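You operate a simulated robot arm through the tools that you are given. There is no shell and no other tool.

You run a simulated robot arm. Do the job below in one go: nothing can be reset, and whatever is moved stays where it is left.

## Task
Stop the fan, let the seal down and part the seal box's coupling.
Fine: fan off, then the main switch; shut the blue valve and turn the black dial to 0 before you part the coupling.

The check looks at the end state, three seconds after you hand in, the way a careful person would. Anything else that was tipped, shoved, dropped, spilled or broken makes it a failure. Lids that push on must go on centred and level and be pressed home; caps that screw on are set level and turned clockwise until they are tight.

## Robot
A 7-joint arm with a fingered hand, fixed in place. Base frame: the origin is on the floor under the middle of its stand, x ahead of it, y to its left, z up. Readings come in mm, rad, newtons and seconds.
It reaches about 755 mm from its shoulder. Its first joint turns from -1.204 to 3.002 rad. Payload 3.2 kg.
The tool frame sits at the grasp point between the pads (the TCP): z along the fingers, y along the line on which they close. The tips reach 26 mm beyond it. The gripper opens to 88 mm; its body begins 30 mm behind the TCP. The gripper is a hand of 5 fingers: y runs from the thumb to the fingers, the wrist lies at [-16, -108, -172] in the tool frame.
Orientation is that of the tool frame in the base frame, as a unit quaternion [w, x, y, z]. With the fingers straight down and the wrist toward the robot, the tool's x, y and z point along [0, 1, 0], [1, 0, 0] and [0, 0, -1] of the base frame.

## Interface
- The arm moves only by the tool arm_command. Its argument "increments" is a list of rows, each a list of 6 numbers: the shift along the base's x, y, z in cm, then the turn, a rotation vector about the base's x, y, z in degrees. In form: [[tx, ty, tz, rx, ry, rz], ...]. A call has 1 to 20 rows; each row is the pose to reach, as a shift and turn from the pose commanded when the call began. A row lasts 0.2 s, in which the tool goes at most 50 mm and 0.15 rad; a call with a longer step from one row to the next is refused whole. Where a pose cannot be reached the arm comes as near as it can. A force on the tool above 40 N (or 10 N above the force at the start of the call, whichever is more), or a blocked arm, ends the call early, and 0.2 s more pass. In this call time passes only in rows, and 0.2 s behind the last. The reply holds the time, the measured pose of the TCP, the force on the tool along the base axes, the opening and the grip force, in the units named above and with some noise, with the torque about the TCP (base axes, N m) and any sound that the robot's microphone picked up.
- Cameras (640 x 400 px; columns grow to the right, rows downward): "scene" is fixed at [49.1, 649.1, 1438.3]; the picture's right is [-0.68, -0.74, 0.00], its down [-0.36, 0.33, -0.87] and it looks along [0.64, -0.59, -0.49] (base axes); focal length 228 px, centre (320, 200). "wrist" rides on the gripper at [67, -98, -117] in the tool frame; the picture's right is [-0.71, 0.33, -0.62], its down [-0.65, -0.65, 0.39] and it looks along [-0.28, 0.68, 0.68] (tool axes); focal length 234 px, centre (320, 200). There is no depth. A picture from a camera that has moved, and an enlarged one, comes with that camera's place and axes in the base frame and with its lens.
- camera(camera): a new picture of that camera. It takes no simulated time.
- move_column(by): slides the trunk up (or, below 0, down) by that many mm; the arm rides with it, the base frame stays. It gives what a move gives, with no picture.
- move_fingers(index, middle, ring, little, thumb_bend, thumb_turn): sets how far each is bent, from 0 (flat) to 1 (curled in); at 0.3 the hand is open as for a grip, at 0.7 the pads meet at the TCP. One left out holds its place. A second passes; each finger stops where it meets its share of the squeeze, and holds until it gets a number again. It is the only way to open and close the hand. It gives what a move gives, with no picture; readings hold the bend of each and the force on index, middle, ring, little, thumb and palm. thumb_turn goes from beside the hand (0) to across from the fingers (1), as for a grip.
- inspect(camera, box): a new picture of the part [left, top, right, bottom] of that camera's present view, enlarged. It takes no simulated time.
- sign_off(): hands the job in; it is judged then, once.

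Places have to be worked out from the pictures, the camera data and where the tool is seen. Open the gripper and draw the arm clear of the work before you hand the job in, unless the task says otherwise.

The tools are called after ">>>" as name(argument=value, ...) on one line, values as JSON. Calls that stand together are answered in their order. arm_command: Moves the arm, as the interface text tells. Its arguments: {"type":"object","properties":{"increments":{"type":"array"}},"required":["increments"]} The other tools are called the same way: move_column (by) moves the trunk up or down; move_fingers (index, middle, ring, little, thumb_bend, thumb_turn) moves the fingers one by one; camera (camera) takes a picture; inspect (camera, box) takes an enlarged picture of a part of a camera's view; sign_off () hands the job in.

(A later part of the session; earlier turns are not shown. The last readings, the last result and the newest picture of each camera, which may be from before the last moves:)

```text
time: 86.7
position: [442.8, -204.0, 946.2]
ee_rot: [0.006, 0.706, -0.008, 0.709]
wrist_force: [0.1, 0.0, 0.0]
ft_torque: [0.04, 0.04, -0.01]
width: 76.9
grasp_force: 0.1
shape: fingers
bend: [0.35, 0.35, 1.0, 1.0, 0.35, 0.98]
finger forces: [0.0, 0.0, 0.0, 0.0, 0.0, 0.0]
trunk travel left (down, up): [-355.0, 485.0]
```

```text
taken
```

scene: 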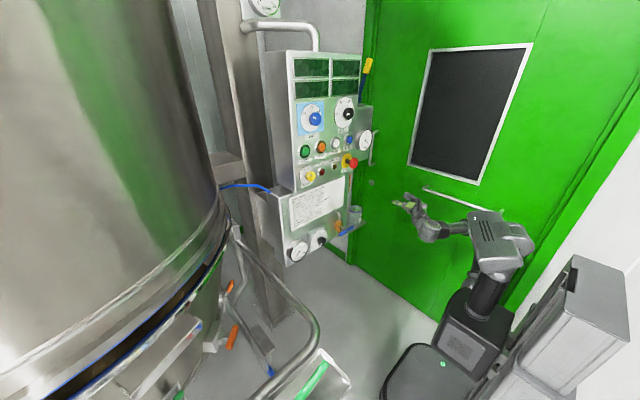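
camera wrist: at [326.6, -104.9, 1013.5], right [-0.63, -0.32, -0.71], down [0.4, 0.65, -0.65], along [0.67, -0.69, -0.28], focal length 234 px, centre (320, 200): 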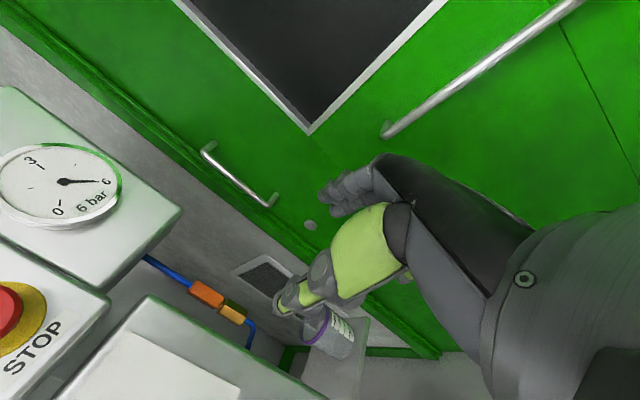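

The coupling is in view now. I enlarge it.

>>> inspect(camera="wrist", box=[130, 240, 290, 370])

>>> inspect(camera="wrist", box=[180, 270, 260, 340])

```text
3.08 times, centred on (210, 305) of wrist
camera zoom: at [326.6, -104.9, 1013.5], right [-0.63, -0.32, -0.71], down [0.4, 0.65, -0.65], along [0.67, -0.69, -0.28], focal length 720 px, centre (658, -123)
```

zoom: 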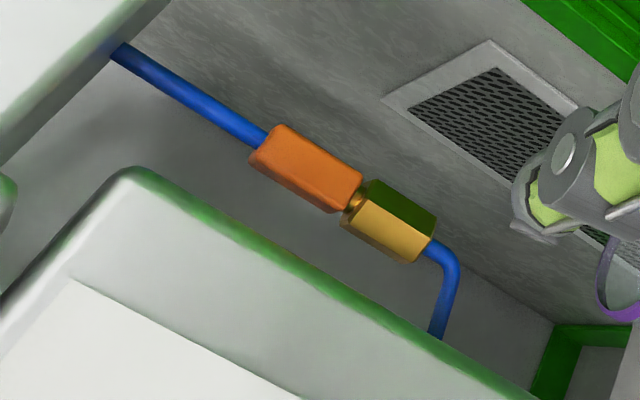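

```text
5.71 times, centred on (220, 305) of wrist
camera zoom: at [326.6, -104.9, 1013.5], right [-0.63, -0.32, -0.71], down [0.4, 0.65, -0.65], along [0.67, -0.69, -0.28], focal length 1338 px, centre (891, -400)
```

zoom: 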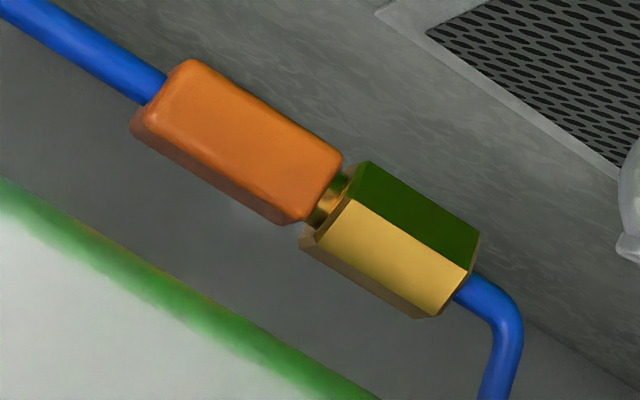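

The coupling is an orange block (~24×24×55 mm, centre ≈(765,−211,938)) plugged onto a brass hex below, fixed to the box by a blue elbow; the gap to the box side is ~37 mm and the wall on the right is far (y≈−500). I raise the trunk for reach, bring the hand back to z≈940 with a 15° yaw, and preshape: thumb part-closed, fingers open.

>>> move_column(by=150)

>>> move_fingers(index=0.3, middle=0.3, ring=0.3, little=0.3, thumb_bend=0.5, thumb_turn=1)

>>> arm_command(increments=[[0, 0, -4, 0, 0, 5], [1, -0.5, -8, 0, 0, 10], [3, -1, -12, 0, 0, 15], [6, -1.5, -15.5, 0, 0, 15]])

>>> camera(camera="wrist")

>>> camera(camera="scene")

```text
time: 88.5
position: [441.9, -204.6, 1096.8]
ee_rot: [0.008, 0.706, -0.006, 0.708]
wrist_force: [0.4, 0.5, 0.2]
ft_torque: [0.0, -0.01, 0.01]
width: 77.2
grasp_force: 0.1
shape: fingers
bend: [0.35, 0.35, 1.0, 1.0, 0.35, 0.98]
finger forces: [0.1, 0.0, 0.0, 0.0, 0.0, 0.0]
trunk travel left (down, up): [-505.0, 335.0]
```

```text
time: 89.5
position: [441.7, -204.1, 1097.2]
ee_rot: [0.008, 0.706, -0.006, 0.709]
wrist_force: [-0.9, -0.1, 0.4]
ft_torque: [0.0, -0.05, -0.01]
width: 66.4
grasp_force: 0.1
shape: fingers
bend: [0.3, 0.3, 0.3, 0.3, 0.5, 1.0]
finger forces: [0.0, 0.0, 0.0, 0.0, 0.1, 0.1]
trunk travel left (down, up): [-505.0, 335.0]
```

```text
time: 90.5
position: [502.9, -219.4, 941.0]
ee_rot: [-0.085, 0.701, 0.086, 0.703]
wrist_force: [-0.6, 0.2, 0.3]
ft_torque: [-0.01, -0.02, 0.01]
width: 66.3
grasp_force: 0.1
shape: fingers
bend: [0.3, 0.3, 0.3, 0.3, 0.5, 1.0]
finger forces: [0.1, 0.0, 0.1, 0.0, 0.1, 0.1]
out of reach, approached as far as the arm can: row 3
trunk travel left (down, up): [-505.0, 335.0]
```

```text
taken
camera wrist: at [365.9, -153.4, 1007.2], right [-0.52, -0.47, -0.71], down [0.22, 0.73, -0.65], along [0.82, -0.5, -0.28], focal length 234 px, centre (320, 200)
```

wrist: 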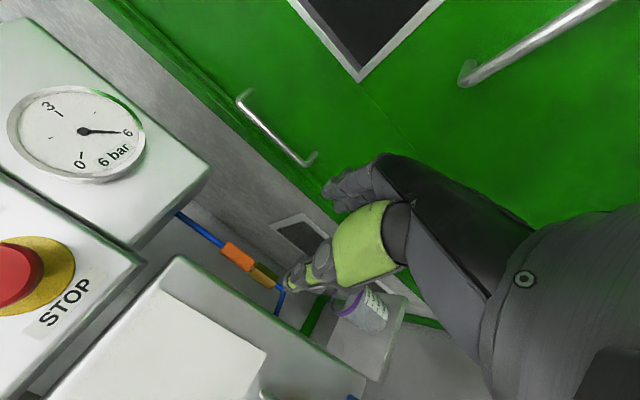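

```text
taken
```

scene: 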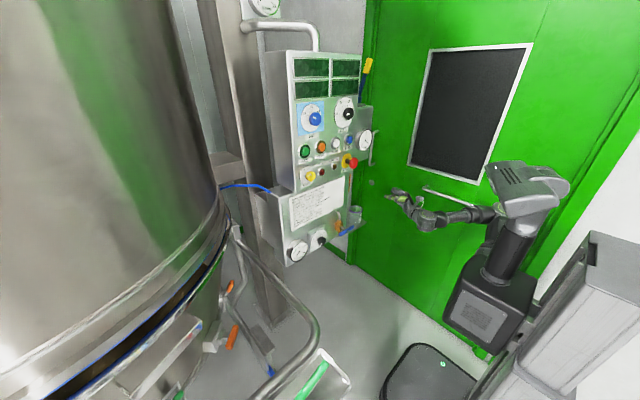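

Orange block again reads (765,−213,936). I zoom for precise edges before the approach.

>>> inspect(camera="wrist", box=[190, 210, 340, 330])

>>> inspect(camera="scene", box=[330, 160, 430, 240])

```text
3.33 times, centred on (265, 270) of wrist
camera zoom: at [365.9, -153.4, 1007.2], right [-0.52, -0.47, -0.71], down [0.22, 0.73, -0.65], along [0.82, -0.5, -0.28], focal length 781 px, centre (503, -33)
```

zoom: 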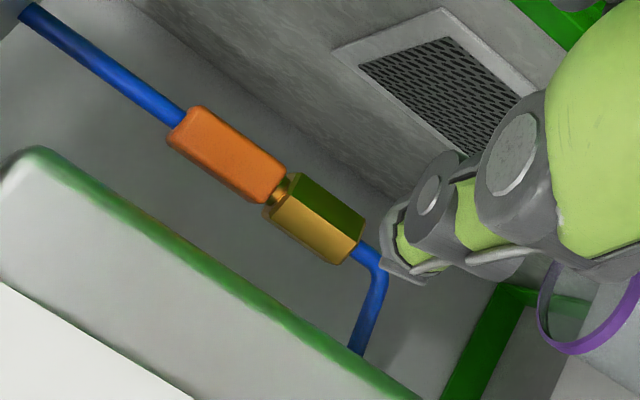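

```text
5.00 times, centred on (380, 200) of scene
camera zoom: at [49.1, 649.1, 1438.3], right [-0.68, -0.74, 0.0], down [-0.36, 0.33, -0.87], along [0.64, -0.59, -0.49], focal length 1140 px, centre (20, 200)
```

zoom: 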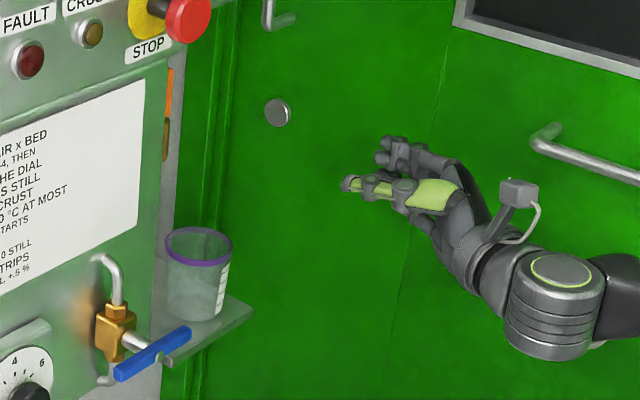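

All consistent. I advance to x≈690, staying on the approach line, and check clearances.

>>> arm_command(increments=[[4.5, 0, 0, 0, 0, 0], [9, 0.1, -0.1, 0, 0, 0], [13.5, 0.2, -0.2, 0, 0, 0], [17, 0.2, -0.3, 0, 0, 0], [18.5, 0.2, -0.3, 0, 0, 0]])

>>> camera(camera="wrist")

>>> inspect(camera="scene", box=[320, 140, 440, 240])

```text
time: 91.7
position: [688.2, -217.0, 939.5]
ee_rot: [-0.085, 0.701, 0.086, 0.703]
wrist_force: [0.5, -0.1, 0.3]
ft_torque: [0.0, 0.0, 0.01]
width: 66.3
grasp_force: 0.1
shape: fingers
bend: [0.3, 0.3, 0.3, 0.3, 0.5, 1.0]
finger forces: [0.0, 0.1, 0.0, 0.0, 0.1, 0.1]
trunk travel left (down, up): [-505.0, 335.0]
```

```text
taken
camera wrist: at [550.7, -150.8, 1006.1], right [-0.52, -0.47, -0.71], down [0.22, 0.73, -0.65], along [0.82, -0.5, -0.28], focal length 234 px, centre (320, 200)
```

wrist: 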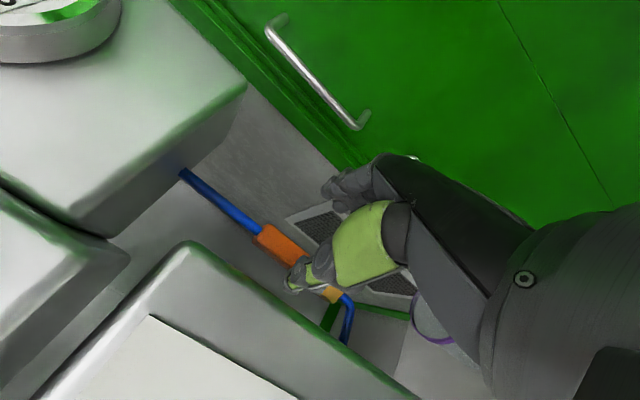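

```text
4.00 times, centred on (380, 190) of scene
camera zoom: at [49.1, 649.1, 1438.3], right [-0.68, -0.74, 0.0], down [-0.36, 0.33, -0.87], along [0.64, -0.59, -0.49], focal length 912 px, centre (80, 240)
```

zoom: 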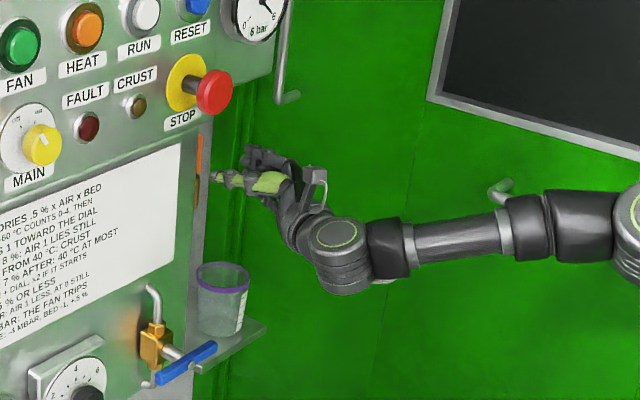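

>>> inspect(camera="wrist", box=[220, 190, 400, 350])

```text
2.50 times, centred on (310, 270) of wrist
camera zoom: at [550.7, -150.8, 1006.1], right [-0.52, -0.47, -0.71], down [0.22, 0.73, -0.65], along [0.82, -0.5, -0.28], focal length 585 px, centre (345, 25)
```

zoom: 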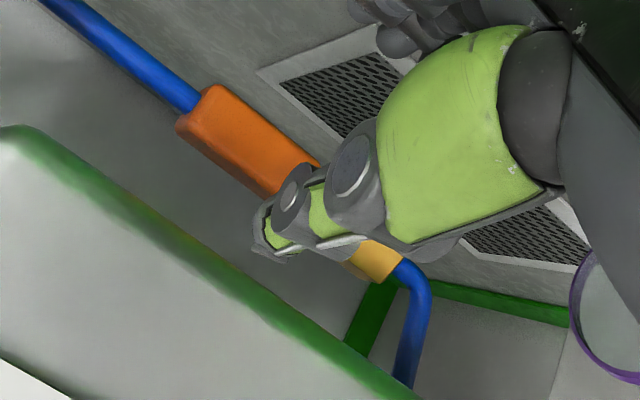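

The thumb tip is at (703,−180,941), midway between the orange block's left side (≈−200) and the box side (≈−160). I advance slowly the remaining 68 mm.

>>> arm_command(increments=[[1.5, 0, 0, 0, 0, 0], [3, 0, 0, 0, 0, 0], [4.2, 0, 0, 0, 0, 0], [5.4, 0, 0, 0, 0, 0]])

>>> camera(camera="wrist")

>>> inspect(camera="scene", box=[320, 140, 440, 240])

```text
time: 92.7
position: [740.8, -218.3, 939.9]
ee_rot: [-0.086, 0.701, 0.085, 0.703]
wrist_force: [0.6, -0.8, 0.2]
ft_torque: [0.0, 0.03, 0.0]
width: 66.5
grasp_force: 0.1
shape: fingers
bend: [0.3, 0.3, 0.3, 0.3, 0.5, 1.0]
finger forces: [0.0, 0.0, 0.0, 0.1, 0.0, 0.1]
trunk travel left (down, up): [-505.0, 335.0]
```

```text
taken
camera wrist: at [604.5, -150.7, 1005.6], right [-0.52, -0.47, -0.71], down [0.22, 0.73, -0.65], along [0.82, -0.5, -0.28], focal length 234 px, centre (320, 200)
```

wrist: 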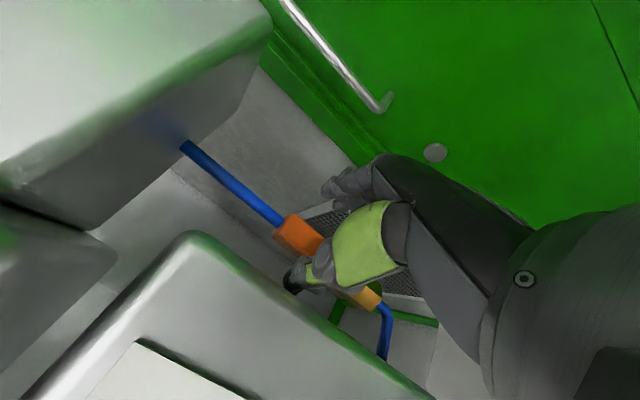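

```text
4.00 times, centred on (380, 190) of scene
camera zoom: at [49.1, 649.1, 1438.3], right [-0.68, -0.74, 0.0], down [-0.36, 0.33, -0.87], along [0.64, -0.59, -0.49], focal length 912 px, centre (80, 240)
```

zoom: 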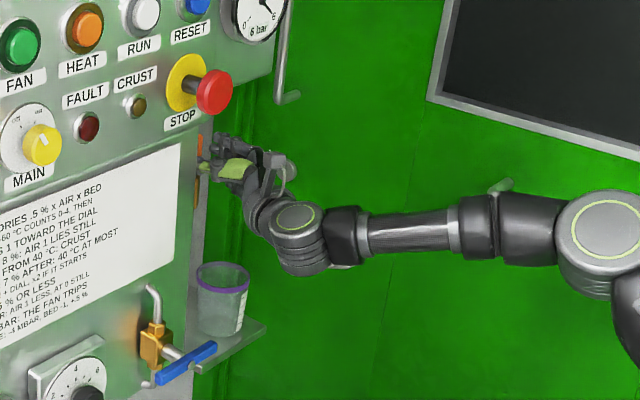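

>>> inspect(camera="wrist", box=[230, 190, 410, 350])

```text
2.50 times, centred on (320, 270) of wrist
camera zoom: at [604.5, -150.7, 1005.6], right [-0.52, -0.47, -0.71], down [0.22, 0.73, -0.65], along [0.82, -0.5, -0.28], focal length 585 px, centre (320, 25)
```

zoom: 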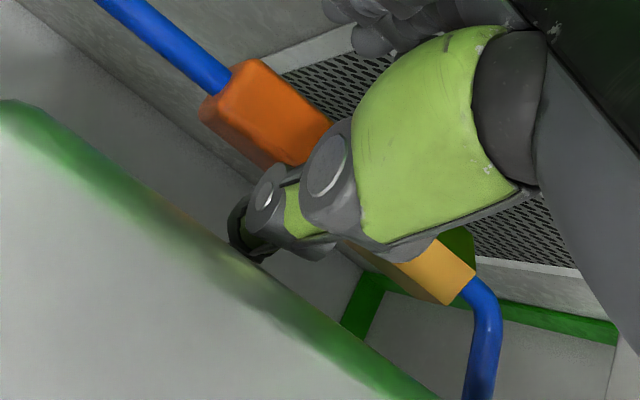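

The thumb is inside the gap without contact. I advance the last ~16 mm.

>>> arm_command(increments=[[0.8, 0, 0, 0, 0, 0], [1.5, 0.05, 0, 0, 0, 0], [1.5, 0.05, 0, 0, 0, 0]])

>>> inspect(camera="wrist", box=[230, 190, 410, 350])

```text
time: 93.5
position: [756.1, -216.7, 939.2]
ee_rot: [-0.085, 0.7, 0.086, 0.703]
wrist_force: [0.6, 0.1, 0.2]
ft_torque: [0.02, -0.02, 0.0]
width: 66.5
grasp_force: 0.1
shape: fingers
bend: [0.3, 0.3, 0.3, 0.3, 0.5, 1.0]
finger forces: [0.0, 0.0, 0.0, 0.0, 0.0, 0.0]
trunk travel left (down, up): [-505.0, 335.0]
```

```text
2.50 times, centred on (320, 270) of wrist
camera zoom: at [619.5, -150.3, 1005.1], right [-0.52, -0.47, -0.71], down [0.22, 0.73, -0.65], along [0.82, -0.5, -0.28], focal length 585 px, centre (320, 25)
```

zoom: 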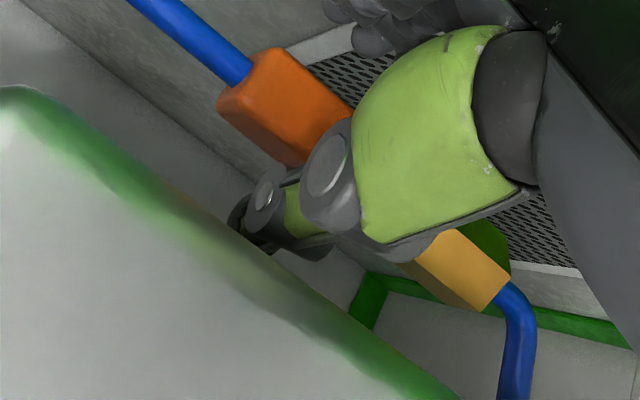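

In place around the orange block. I close thumb, index and middle gently.

>>> move_fingers(index=0.6, middle=0.6, thumb_bend=0.56)

>>> inspect(camera="wrist", box=[230, 190, 410, 350])

```text
time: 94.5
position: [756.7, -218.2, 938.5]
ee_rot: [-0.085, 0.701, 0.086, 0.703]
wrist_force: [0.4, -0.3, 0.2]
ft_torque: [0.02, -0.02, -0.03]
width: 29.2
grasp_force: 0.3
shape: fingers
bend: [0.6, 0.6, 0.3, 0.3, 0.56, 1.0]
finger forces: [0.1, 0.2, 0.1, 0.0, 0.1, 0.0]
trunk travel left (down, up): [-505.0, 335.0]
```

```text
2.50 times, centred on (320, 270) of wrist
camera zoom: at [619.4, -150.4, 1005.2], right [-0.52, -0.47, -0.71], down [0.22, 0.73, -0.65], along [0.82, -0.5, -0.28], focal length 585 px, centre (320, 25)
```

zoom: 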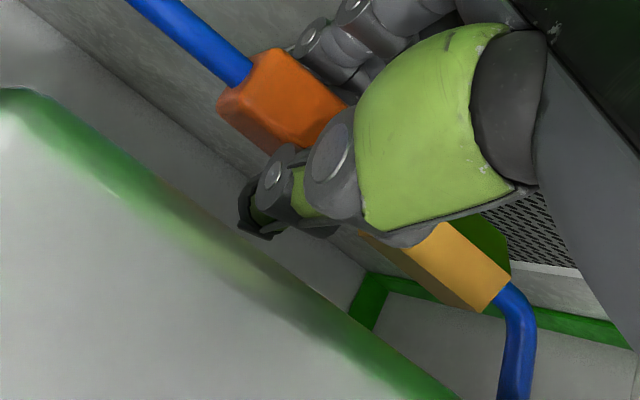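

No contact yet at 29 mm width. I close further.

>>> move_fingers(index=0.66, middle=0.66, thumb_bend=0.63)

>>> inspect(camera="wrist", box=[230, 190, 410, 350])

```text
time: 95.5
position: [756.2, -217.3, 939.8]
ee_rot: [-0.086, 0.7, 0.085, 0.703]
wrist_force: [-0.1, -2.2, 0.3]
ft_torque: [0.02, 0.01, -0.08]
width: 24.1
grasp_force: 4.5
shape: fingers
bend: [0.63, 0.62, 0.3, 0.3, 0.6, 1.0]
finger forces: [2.9, 3.0, 0.0, 0.1, 3.8, 0.0]
trunk travel left (down, up): [-505.0, 335.0]
```

```text
2.50 times, centred on (320, 270) of wrist
camera zoom: at [619.4, -151.0, 1005.2], right [-0.52, -0.47, -0.71], down [0.22, 0.73, -0.65], along [0.82, -0.5, -0.28], focal length 585 px, centre (320, 25)
```

zoom: 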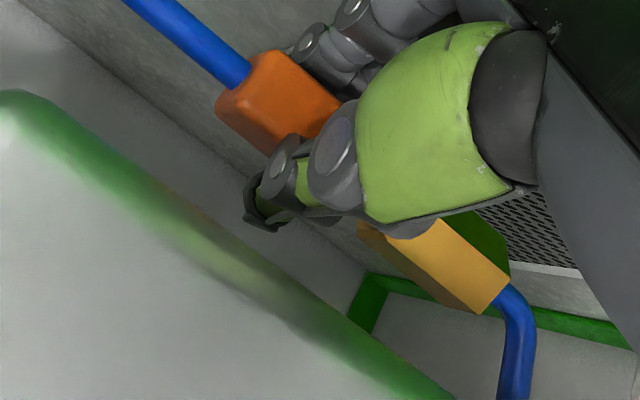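

Contact with the 24 mm block. I tighten to full squeeze.

>>> move_fingers(index=0.8, middle=0.8, thumb_bend=0.78)

>>> inspect(camera="wrist", box=[230, 190, 410, 350])

```text
time: 96.5
position: [757.1, -215.4, 938.2]
ee_rot: [-0.085, 0.7, 0.086, 0.704]
wrist_force: [1.7, -0.3, 0.4]
ft_torque: [-0.05, -0.02, -0.31]
width: 21.3
grasp_force: 17.5
shape: fingers
bend: [0.59, 0.62, 0.3, 0.3, 0.61, 1.0]
finger forces: [8.7, 10.2, 0.1, 0.0, 17.6, 0.0]
trunk travel left (down, up): [-505.0, 335.0]
```

```text
2.50 times, centred on (320, 270) of wrist
camera zoom: at [619.5, -150.6, 1005.2], right [-0.52, -0.47, -0.71], down [0.22, 0.73, -0.65], along [0.82, -0.5, -0.28], focal length 585 px, centre (320, 25)
```

zoom: 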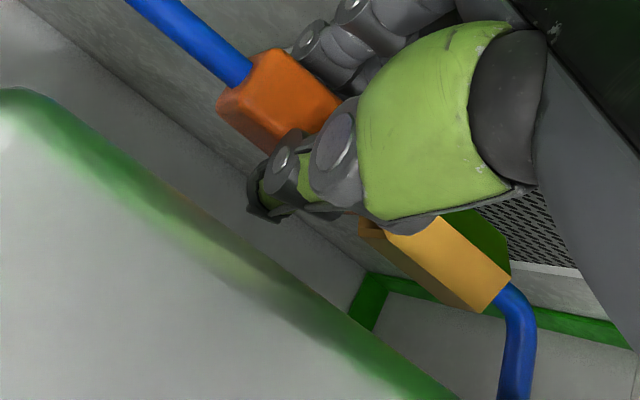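

Firm grip (17.5 N). I pull straight up along the coupling's axis in small steps and watch the force.

>>> arm_command(increments=[[0, 0, 0.3, 0, 0, 0], [0, 0, 0.6, 0, 0, 0], [0, 0, 0.9, 0, 0, 0], [0, 0, 1.2, 0, 0, 0]])

>>> inspect(camera="wrist", box=[230, 190, 410, 350])

```text
time: 97.5
position: [756.6, -218.4, 950.5]
ee_rot: [-0.085, 0.7, 0.086, 0.704]
wrist_force: [0.2, -0.3, -2.6]
ft_torque: [-0.02, 0.02, -0.29]
width: 21.1
grasp_force: 19.2
shape: fingers
bend: [0.59, 0.62, 0.3, 0.3, 0.61, 1.0]
finger forces: [8.9, 10.1, 0.0, 0.0, 19.8, 0.1]
trunk travel left (down, up): [-505.0, 335.0]
```

```text
2.50 times, centred on (320, 270) of wrist
camera zoom: at [619.6, -150.7, 1017.5], right [-0.52, -0.47, -0.71], down [0.22, 0.73, -0.65], along [0.82, -0.5, -0.28], focal length 585 px, centre (320, 25)
```

zoom: 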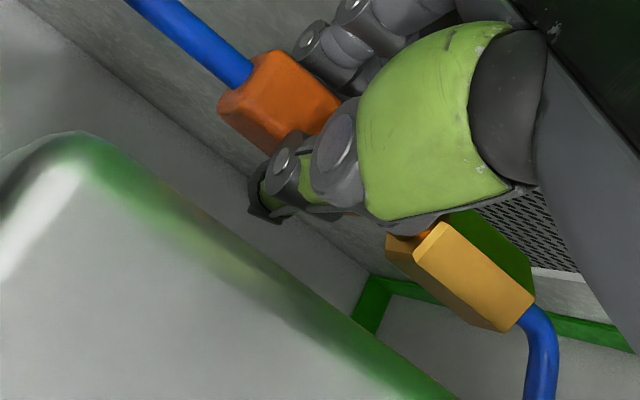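

The orange half is rising with the hand away from the brass, with only ~3 N. I continue pulling up.

>>> arm_command(increments=[[0, 0, 0.4, 0, 0, 0], [0, 0, 0.8, 0, 0, 0], [0, 0, 1.2, 0, 0, 0], [0, 0, 1.6, 0, 0, 0], [0, 0, 2.0, 0, 0, 0]])

>>> camera(camera="wrist")

>>> inspect(camera="wrist", box=[230, 190, 410, 350])

```text
time: 98.7
position: [756.0, -217.9, 971.6]
ee_rot: [-0.084, 0.7, 0.086, 0.704]
wrist_force: [1.7, -0.9, 0.0]
ft_torque: [-0.04, -0.01, -0.26]
width: 21.0
grasp_force: 18.3
shape: fingers
bend: [0.59, 0.62, 0.3, 0.3, 0.61, 1.0]
finger forces: [8.6, 9.8, 0.0, 0.1, 18.3, 0.0]
trunk travel left (down, up): [-505.0, 335.0]
```

```text
taken
camera wrist: at [619.4, -150.6, 1038.1], right [-0.52, -0.47, -0.71], down [0.23, 0.73, -0.65], along [0.82, -0.5, -0.27], focal length 234 px, centre (320, 200)
```

wrist: 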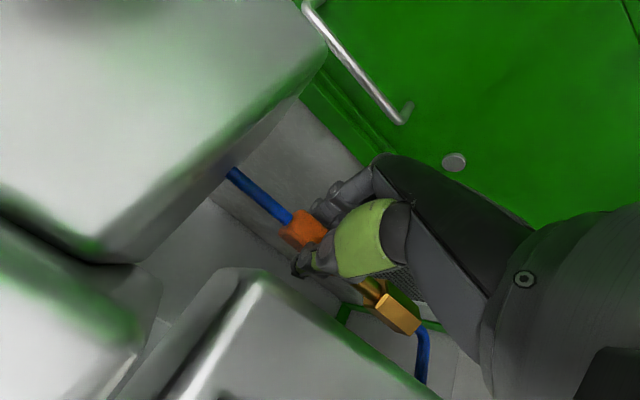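

```text
2.50 times, centred on (320, 270) of wrist
camera zoom: at [619.4, -150.6, 1038.1], right [-0.52, -0.47, -0.71], down [0.23, 0.73, -0.65], along [0.82, -0.5, -0.27], focal length 585 px, centre (320, 25)
```

zoom: 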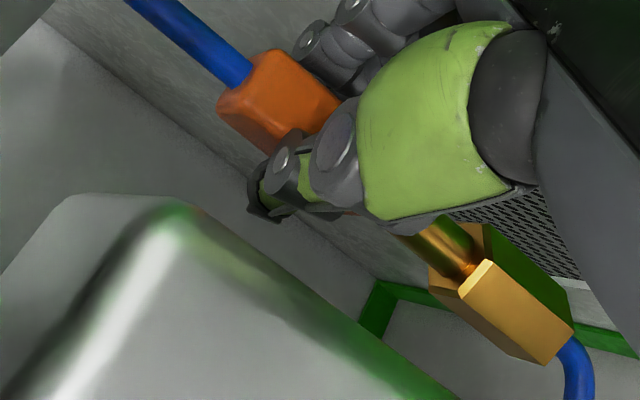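

A long brass nipple is emerging. I check from the scene camera whether it's out of the orange half.

>>> inspect(camera="scene", box=[345, 155, 395, 195])

>>> inspect(camera="wrist", box=[320, 240, 420, 340])

```text
10.00 times, centred on (370, 175) of scene
camera zoom: at [49.1, 649.1, 1438.3], right [-0.68, -0.74, 0.0], down [-0.36, 0.33, -0.87], along [0.64, -0.59, -0.49], focal length 2280 px, centre (-180, 450)
```

zoom: 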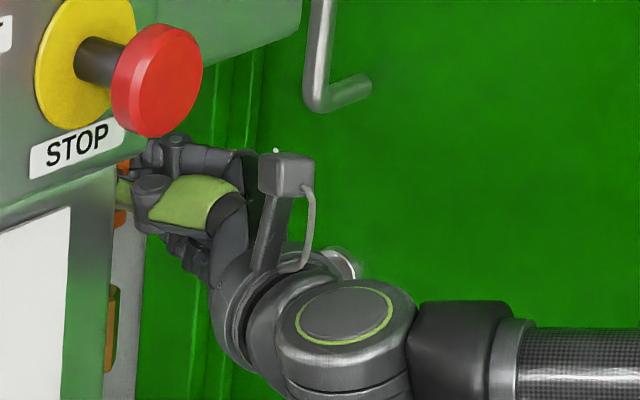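

```text
4.00 times, centred on (370, 290) of wrist
camera zoom: at [619.4, -150.6, 1038.1], right [-0.52, -0.47, -0.71], down [0.23, 0.73, -0.65], along [0.82, -0.5, -0.27], focal length 937 px, centre (120, -160)
```

zoom: 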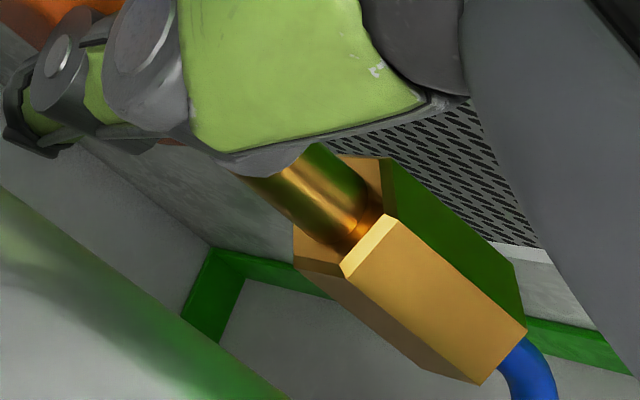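

The nipple may still be partly inside; I raise 8 mm more (the wrist camera keeps ~18 mm sideways clearance from the STOP head) and re-check.

>>> arm_command(increments=[[0, 0, 0.4, 0, 0, 0], [0, 0, 0.8, 0, 0, 0]])

>>> inspect(camera="wrist", box=[280, 220, 420, 350])

>>> inspect(camera="scene", box=[335, 140, 415, 200])

```text
time: 99.3
position: [757.1, -217.8, 977.9]
ee_rot: [-0.086, 0.701, 0.086, 0.703]
wrist_force: [1.2, -1.1, 0.0]
ft_torque: [-0.02, -0.01, -0.29]
width: 21.6
grasp_force: 18.5
shape: fingers
bend: [0.59, 0.62, 0.3, 0.3, 0.61, 1.0]
finger forces: [8.5, 9.9, 0.0, 0.1, 18.4, 0.0]
trunk travel left (down, up): [-505.0, 335.0]
```

```text
3.08 times, centred on (350, 285) of wrist
camera zoom: at [619.6, -150.7, 1044.8], right [-0.52, -0.47, -0.71], down [0.22, 0.73, -0.65], along [0.82, -0.5, -0.28], focal length 720 px, centre (228, -62)
```

zoom: 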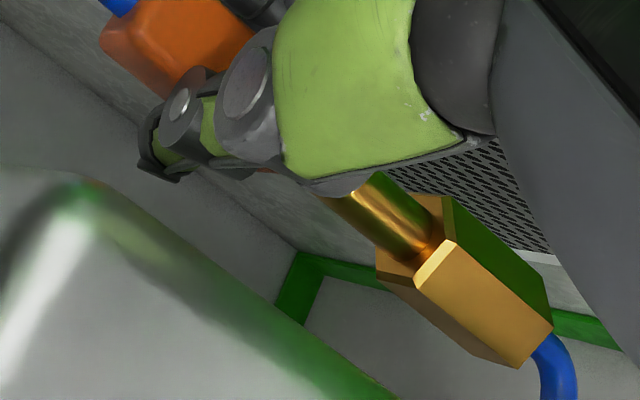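

```text
6.67 times, centred on (375, 170) of scene
camera zoom: at [49.1, 649.1, 1438.3], right [-0.68, -0.74, 0.0], down [-0.36, 0.33, -0.87], along [0.64, -0.59, -0.49], focal length 1520 px, centre (-47, 400)
```

zoom: 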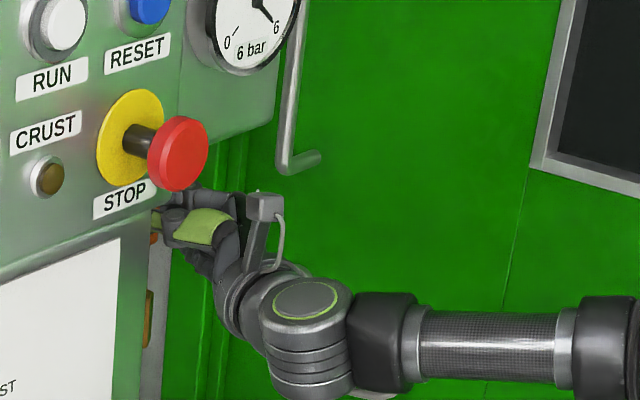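

To test whether it's free, I shift the orange half 5 mm to the right and watch for side force.

>>> arm_command(increments=[[0, -0.3, 0.1, 0, 0, 0], [0, -0.6, 0.2, 0, 0, 0]])

>>> inspect(camera="wrist", box=[280, 220, 420, 350])

```text
time: 99.9
position: [756.6, -219.3, 980.5]
ee_rot: [-0.087, 0.702, 0.088, 0.702]
wrist_force: [-1.1, 7.7, -4.2]
ft_torque: [-0.06, 0.0, -0.12]
width: 21.2
grasp_force: 18.5
shape: fingers
bend: [0.72, 0.63, 0.3, 0.3, 0.6, 1.0]
finger forces: [6.6, 7.2, 0.1, 0.0, 23.6, 0.1]
trunk travel left (down, up): [-505.0, 335.0]
```

```text
3.08 times, centred on (350, 285) of wrist
camera zoom: at [619.7, -152.7, 1046.3], right [-0.52, -0.48, -0.71], down [0.22, 0.73, -0.65], along [0.82, -0.49, -0.28], focal length 720 px, centre (228, -62)
```

zoom: 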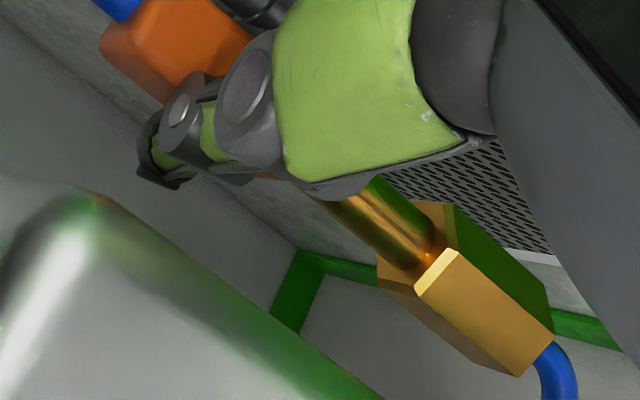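

It is still guided laterally (7.7 N resistance), so the nipple is still inside. I return to centre and continue pulling straight up.

>>> arm_command(increments=[[0, 0.3, 0, 0, 0, 0], [0, 0.6, 0, 0, 0, 0]])

>>> inspect(camera="wrist", box=[260, 190, 420, 350])

>>> inspect(camera="scene", box=[335, 140, 415, 200])

```text
time: 100.5
position: [758.0, -218.7, 979.8]
ee_rot: [-0.085, 0.701, 0.085, 0.703]
wrist_force: [-2.9, 2.9, -6.6]
ft_torque: [0.02, 0.06, -0.16]
width: 21.5
grasp_force: 19.6
shape: fingers
bend: [0.6, 0.63, 0.3, 0.3, 0.6, 1.0]
finger forces: [7.8, 8.6, 0.0, 0.0, 21.7, 0.0]
trunk travel left (down, up): [-505.0, 335.0]
```

```text
2.50 times, centred on (340, 270) of wrist
camera zoom: at [620.1, -151.4, 1046.5], right [-0.53, -0.47, -0.71], down [0.22, 0.73, -0.65], along [0.82, -0.5, -0.28], focal length 585 px, centre (270, 25)
```

zoom: 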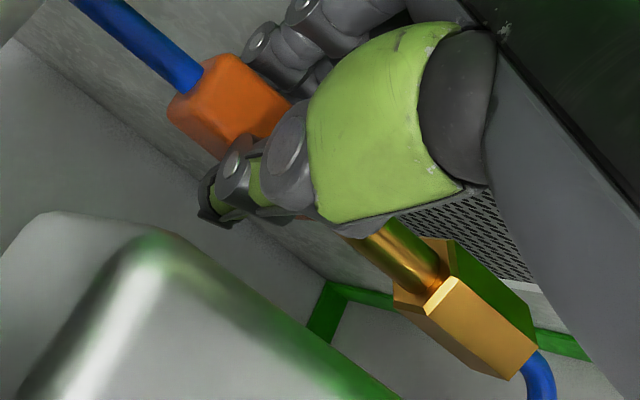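

```text
6.67 times, centred on (375, 170) of scene
camera zoom: at [49.1, 649.1, 1438.3], right [-0.68, -0.74, 0.0], down [-0.36, 0.33, -0.87], along [0.64, -0.59, -0.49], focal length 1520 px, centre (-47, 400)
```

zoom: 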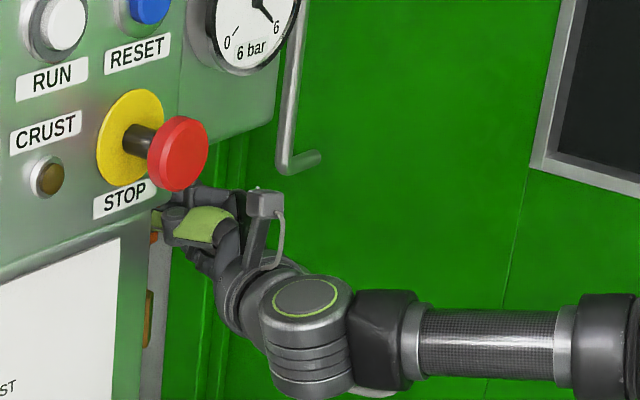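

Now there's −6.6 N downward on the tool. I pull a little more to see whether it comes free or has reached the end of its travel.

>>> arm_command(increments=[[0, 0, 0.2, 0, 0, 0], [0, 0, 0.4, 0, 0, 0], [0, 0, 0.6, 0, 0, 0]])

>>> inspect(camera="wrist", box=[260, 190, 420, 350])

```text
time: 101.3
position: [757.8, -218.9, 982.1]
ee_rot: [-0.087, 0.702, 0.085, 0.701]
wrist_force: [-11.5, 0.6, -20.5]
ft_torque: [-0.03, 0.31, -0.15]
width: 21.9
grasp_force: 22.4
shape: fingers
bend: [0.6, 0.63, 0.3, 0.3, 0.59, 1.0]
finger forces: [9.4, 10.1, 0.0, 0.1, 25.6, 0.1]
trunk travel left (down, up): [-505.0, 335.0]
```

```text
2.50 times, centred on (340, 270) of wrist
camera zoom: at [620.8, -151.6, 1049.6], right [-0.53, -0.47, -0.71], down [0.22, 0.73, -0.65], along [0.82, -0.5, -0.28], focal length 585 px, centre (270, 25)
```

zoom: 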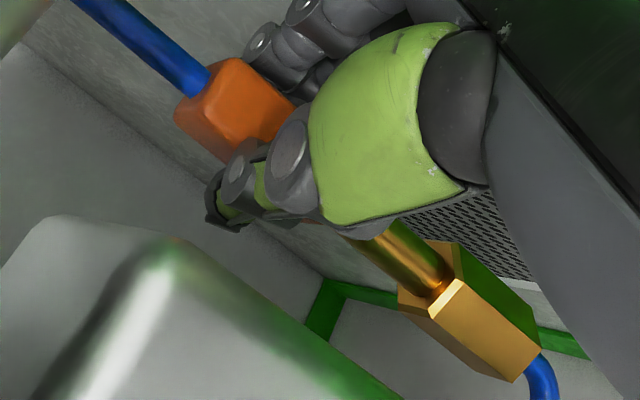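

The force jumped with almost no motion (−20 N), i.e. an end of travel after ~42 mm. I ease back down 5 mm to relieve it and look closely at the gap from the scene camera.

>>> arm_command(increments=[[0, 0, -0.3, 0, 0, 0], [0, 0, -0.5, 0, 0, 0]])

>>> inspect(camera="scene", box=[350, 160, 374, 198])

>>> inspect(camera="wrist", box=[310, 230, 400, 320])

```text
time: 101.9
position: [756.5, -218.1, 980.6]
ee_rot: [-0.086, 0.7, 0.085, 0.704]
wrist_force: [-4.9, -0.7, -13.1]
ft_torque: [-0.03, 0.18, -0.24]
width: 21.6
grasp_force: 19.9
shape: fingers
bend: [0.6, 0.63, 0.3, 0.3, 0.6, 1.0]
finger forces: [9.2, 9.9, 0.0, 0.0, 21.6, 0.0]
trunk travel left (down, up): [-505.0, 335.0]
```

```text
10.53 times, centred on (362, 179) of scene
camera zoom: at [49.1, 649.1, 1438.3], right [-0.68, -0.74, 0.0], down [-0.36, 0.33, -0.87], along [0.64, -0.59, -0.49], focal length 2400 px, centre (-122, 421)
```

zoom: 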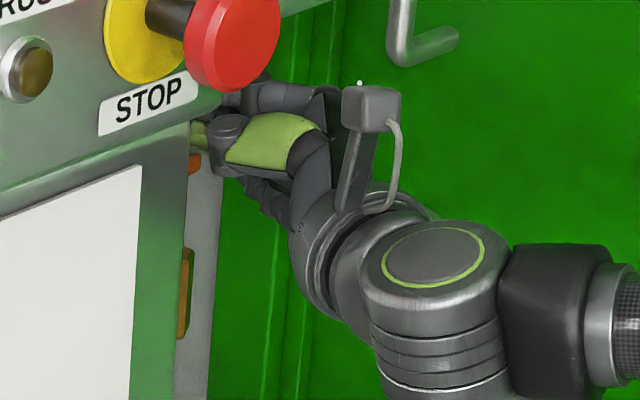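

```text
4.44 times, centred on (355, 275) of wrist
camera zoom: at [620.0, -151.5, 1047.8], right [-0.52, -0.47, -0.71], down [0.22, 0.73, -0.65], along [0.82, -0.5, -0.28], focal length 1041 px, centre (164, -133)
```

zoom: 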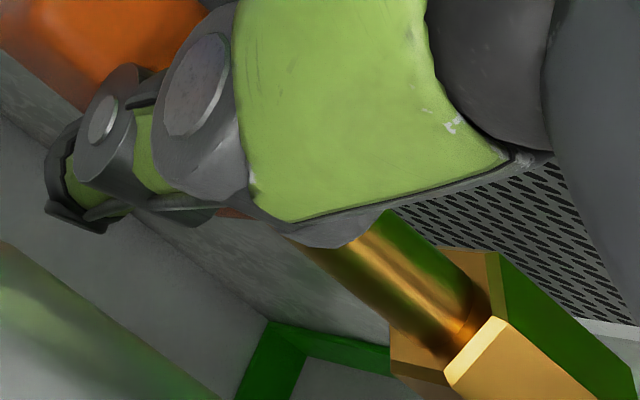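

The orange half seems to be on a guided slide now at its upper end (~41 mm apart). I relieve the remaining pull a little more before releasing, to see if it stays parted.

>>> arm_command(increments=[[0, 0, -0.2, 0, 0, 0], [0, 0, -0.4, 0, 0, 0]])

>>> move_fingers(index=0.55, middle=0.57, thumb_bend=0.56)

>>> inspect(camera="wrist", box=[260, 190, 420, 350])

>>> inspect(camera="scene", box=[350, 160, 374, 198])

```text
time: 102.5
position: [756.0, -216.1, 980.3]
ee_rot: [-0.086, 0.699, 0.086, 0.705]
wrist_force: [2.1, -1.7, 0.2]
ft_torque: [-0.03, -0.02, -0.3]
width: 21.0
grasp_force: 18.1
shape: fingers
bend: [0.72, 0.62, 0.3, 0.3, 0.6, 1.0]
finger forces: [8.8, 9.8, 0.0, 0.0, 18.0, 0.0]
trunk travel left (down, up): [-505.0, 335.0]
```

```text
time: 103.5
position: [755.5, -216.3, 979.0]
ee_rot: [-0.085, 0.7, 0.086, 0.703]
wrist_force: [0.5, 0.9, 0.8]
ft_torque: [0.01, 0.01, -0.01]
width: 33.5
grasp_force: 0.1
shape: fingers
bend: [0.55, 0.56, 0.3, 0.3, 0.56, 1.0]
finger forces: [0.0, 0.0, 0.0, 0.1, 0.0, 0.0]
trunk travel left (down, up): [-505.0, 335.0]
```

```text
2.50 times, centred on (340, 270) of wrist
camera zoom: at [618.8, -150.5, 1044.1], right [-0.52, -0.47, -0.71], down [0.22, 0.73, -0.65], along [0.82, -0.5, -0.28], focal length 585 px, centre (270, 25)
```

zoom: 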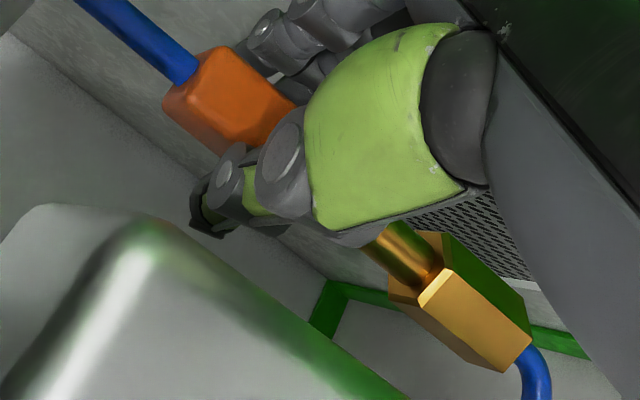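

```text
10.53 times, centred on (362, 179) of scene
camera zoom: at [49.1, 649.1, 1438.3], right [-0.68, -0.74, 0.0], down [-0.36, 0.33, -0.87], along [0.64, -0.59, -0.49], focal length 2400 px, centre (-122, 421)
```

zoom: 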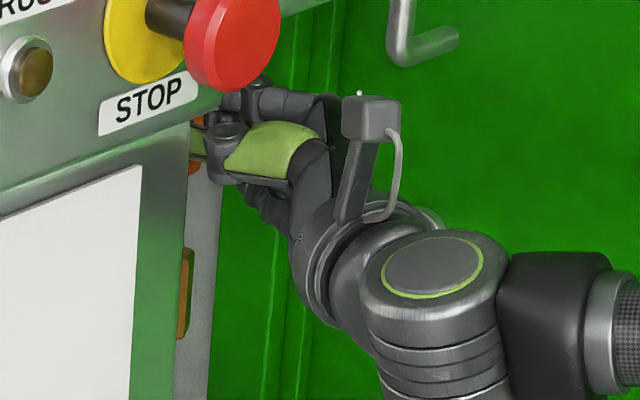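

It stays parted after the fingers opened. I open wider, lower the hand 25 mm so the wrist camera passes well below STOP, and then back straight out.

>>> move_fingers(index=0.3, middle=0.3, thumb_bend=0.5)

>>> arm_command(increments=[[0, 0, -0.8, 0, 0, 0], [0, 0, -1.6, 0, 0, 0], [0, 0, -2.5, 0, 0, 0]])

>>> inspect(camera="wrist", box=[230, 170, 420, 350])

```text
time: 104.5
position: [755.3, -218.2, 978.4]
ee_rot: [-0.085, 0.701, 0.086, 0.703]
wrist_force: [-0.2, 0.6, -0.4]
ft_torque: [0.0, 0.0, -0.02]
width: 65.8
grasp_force: 0.1
shape: fingers
bend: [0.3, 0.3, 0.3, 0.3, 0.5, 1.0]
finger forces: [0.1, 0.0, 0.0, 0.0, 0.0, 0.1]
trunk travel left (down, up): [-505.0, 335.0]
```

```text
time: 105.3
position: [755.6, -217.9, 951.9]
ee_rot: [-0.085, 0.701, 0.087, 0.703]
wrist_force: [0.5, 0.3, -0.7]
ft_torque: [0.01, 0.0, 0.0]
width: 65.9
grasp_force: 0.1
shape: fingers
bend: [0.3, 0.3, 0.3, 0.3, 0.5, 1.0]
finger forces: [0.0, 0.1, 0.0, 0.1, 0.1, 0.1]
trunk travel left (down, up): [-505.0, 335.0]
```

```text
2.22 times, centred on (325, 260) of wrist
camera zoom: at [618.8, -150.7, 1019.0], right [-0.52, -0.47, -0.71], down [0.22, 0.73, -0.65], along [0.82, -0.5, -0.28], focal length 520 px, centre (309, 67)
```

zoom: 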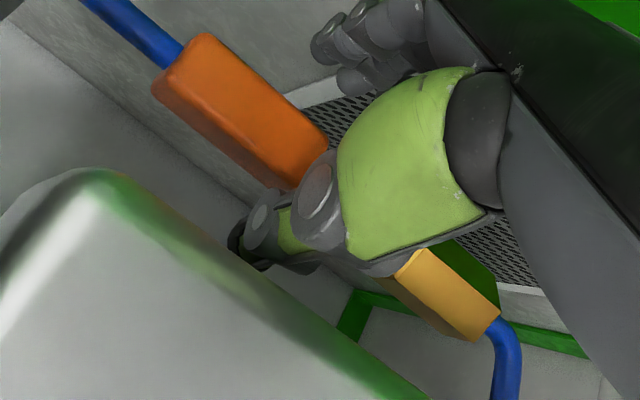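

The orange half stayed up. Now I back straight out along −x.

>>> arm_command(increments=[[-1.5, 0, 0, 0, 0, 0], [-4, 0, 0, 0, 0, 0], [-7, -0.2, 0, 0, 0, 0], [-11, -0.4, 0, 0, 0, 0], [-15, -0.5, 0, 0, 0, 0], [-19.5, -0.5, 0, 0, 0, 0], [-24, -0.5, 0, 0, 0, 0], [-28, -0.5, 0, 0, 0, 0]])

>>> camera(camera="wrist")

>>> inspect(camera="wrist", box=[190, 190, 340, 330])

>>> camera(camera="scene")

```text
time: 107.1
position: [485.4, -222.0, 954.0]
ee_rot: [-0.084, 0.701, 0.087, 0.703]
wrist_force: [-0.1, 0.1, -0.3]
ft_torque: [-0.02, 0.01, 0.01]
width: 65.9
grasp_force: 0.1
shape: fingers
bend: [0.3, 0.3, 0.3, 0.3, 0.5, 1.0]
finger forces: [0.1, 0.0, 0.0, 0.0, 0.0, 0.0]
out of reach, approached as far as the arm can: row 8
trunk travel left (down, up): [-505.0, 335.0]
```

```text
taken
camera wrist: at [348.2, -154.7, 1018.5], right [-0.52, -0.47, -0.71], down [0.22, 0.73, -0.65], along [0.82, -0.5, -0.27], focal length 234 px, centre (320, 200)
```

wrist: 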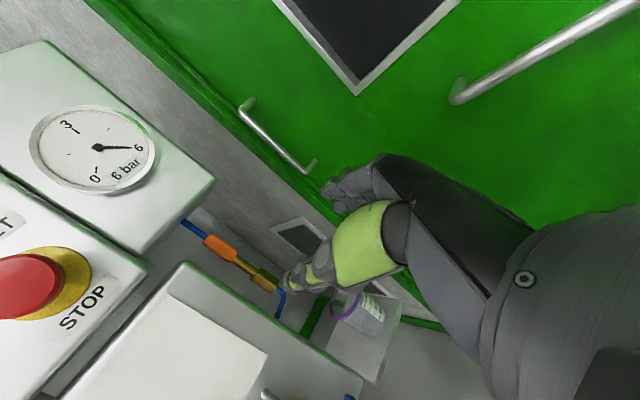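

```text
2.86 times, centred on (265, 260) of wrist
camera zoom: at [348.2, -154.7, 1018.5], right [-0.52, -0.47, -0.71], down [0.22, 0.73, -0.65], along [0.82, -0.5, -0.27], focal length 669 px, centre (477, 29)
```

zoom: 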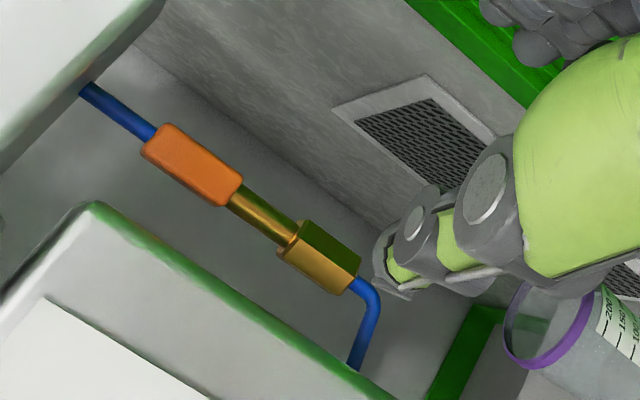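

```text
taken
```

scene: 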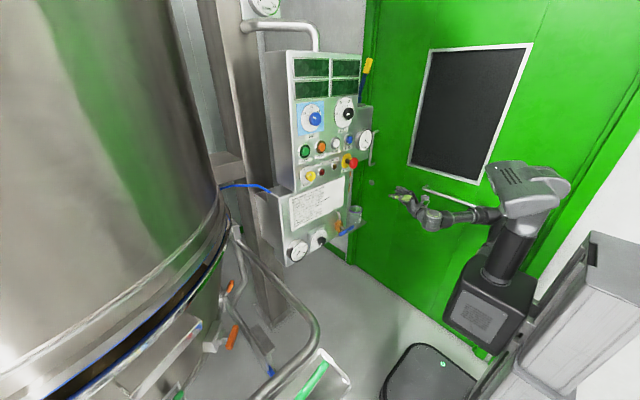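

The orange half has stayed ~40 mm up. I enlarge the gap to see whether the nipple's end is clear of the orange half.

>>> inspect(camera="wrist", box=[230, 230, 290, 290])

>>> inspect(camera="scene", box=[345, 160, 375, 200])

```text
6.67 times, centred on (260, 260) of wrist
camera zoom: at [348.2, -154.7, 1018.5], right [-0.52, -0.47, -0.71], down [0.22, 0.73, -0.65], along [0.82, -0.5, -0.27], focal length 1561 px, centre (720, -200)
```

zoom: 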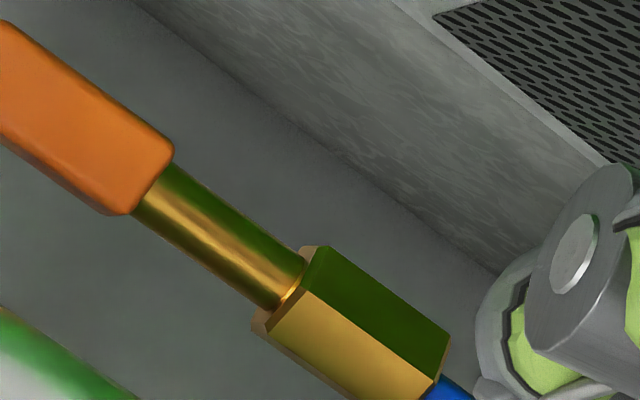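

```text
10.00 times, centred on (360, 180) of scene
camera zoom: at [49.1, 649.1, 1438.3], right [-0.68, -0.74, 0.0], down [-0.36, 0.33, -0.87], along [0.64, -0.59, -0.49], focal length 2280 px, centre (-80, 400)
```

zoom: 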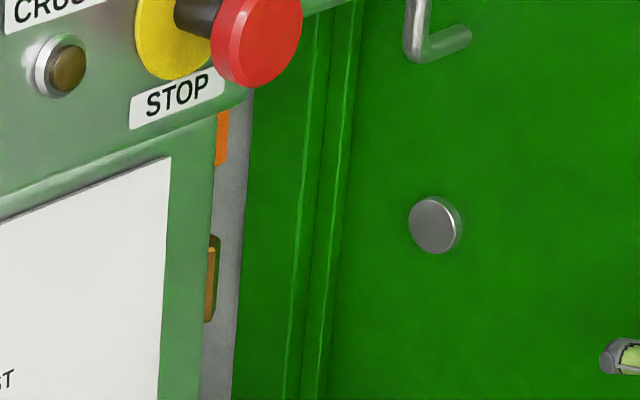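

The halves are pulled 40 mm apart to the end of the guide and holding by themselves. I open the hand fully, and take final looks at the panel, dial, valve and beaker.

>>> move_fingers(index=0.3, middle=0.3, ring=0.3, little=0.3, thumb_bend=0.3)

>>> inspect(camera="scene", box=[270, 40, 390, 190])

>>> inspect(camera="scene", box=[280, 180, 380, 270])

>>> inspect(camera="wrist", box=[190, 190, 340, 330])

```text
time: 108.1
position: [486.2, -222.3, 951.8]
ee_rot: [-0.085, 0.701, 0.085, 0.703]
wrist_force: [-0.4, -0.2, 0.2]
ft_torque: [0.0, 0.0, -0.04]
width: 87.5
grasp_force: 0.0
shape: fingers
bend: [0.3, 0.3, 0.3, 0.3, 0.3, 0.97]
finger forces: [0.0, 0.0, 0.0, 0.1, 0.1, 0.0]
trunk travel left (down, up): [-505.0, 335.0]
```

```text
2.67 times, centred on (330, 115) of scene
camera zoom: at [49.1, 649.1, 1438.3], right [-0.68, -0.74, 0.0], down [-0.36, 0.33, -0.87], along [0.64, -0.59, -0.49], focal length 608 px, centre (293, 427)
```

zoom: 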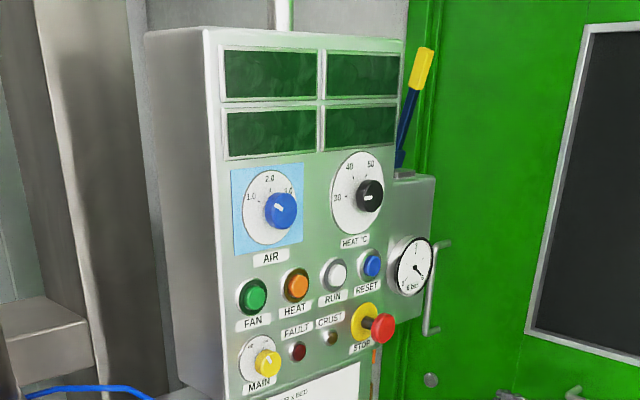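

```text
4.44 times, centred on (330, 225) of scene
camera zoom: at [49.1, 649.1, 1438.3], right [-0.68, -0.74, 0.0], down [-0.36, 0.33, -0.87], along [0.64, -0.59, -0.49], focal length 1013 px, centre (276, 89)
```

zoom: 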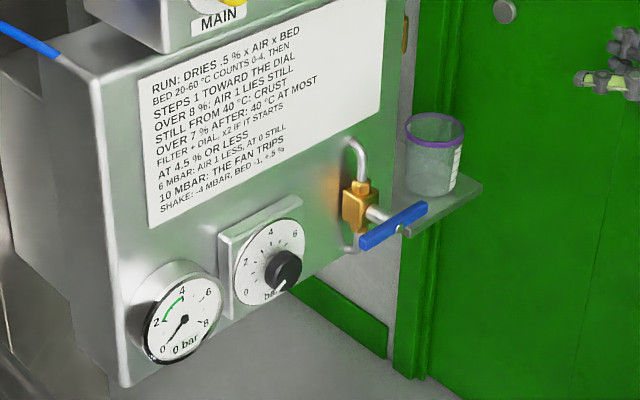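

```text
2.86 times, centred on (265, 260) of wrist
camera zoom: at [349.0, -155.8, 1018.1], right [-0.52, -0.47, -0.71], down [0.22, 0.73, -0.65], along [0.82, -0.5, -0.28], focal length 669 px, centre (477, 29)
```

zoom: 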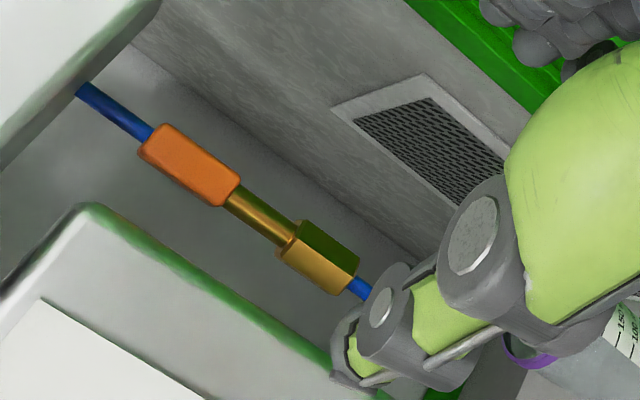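

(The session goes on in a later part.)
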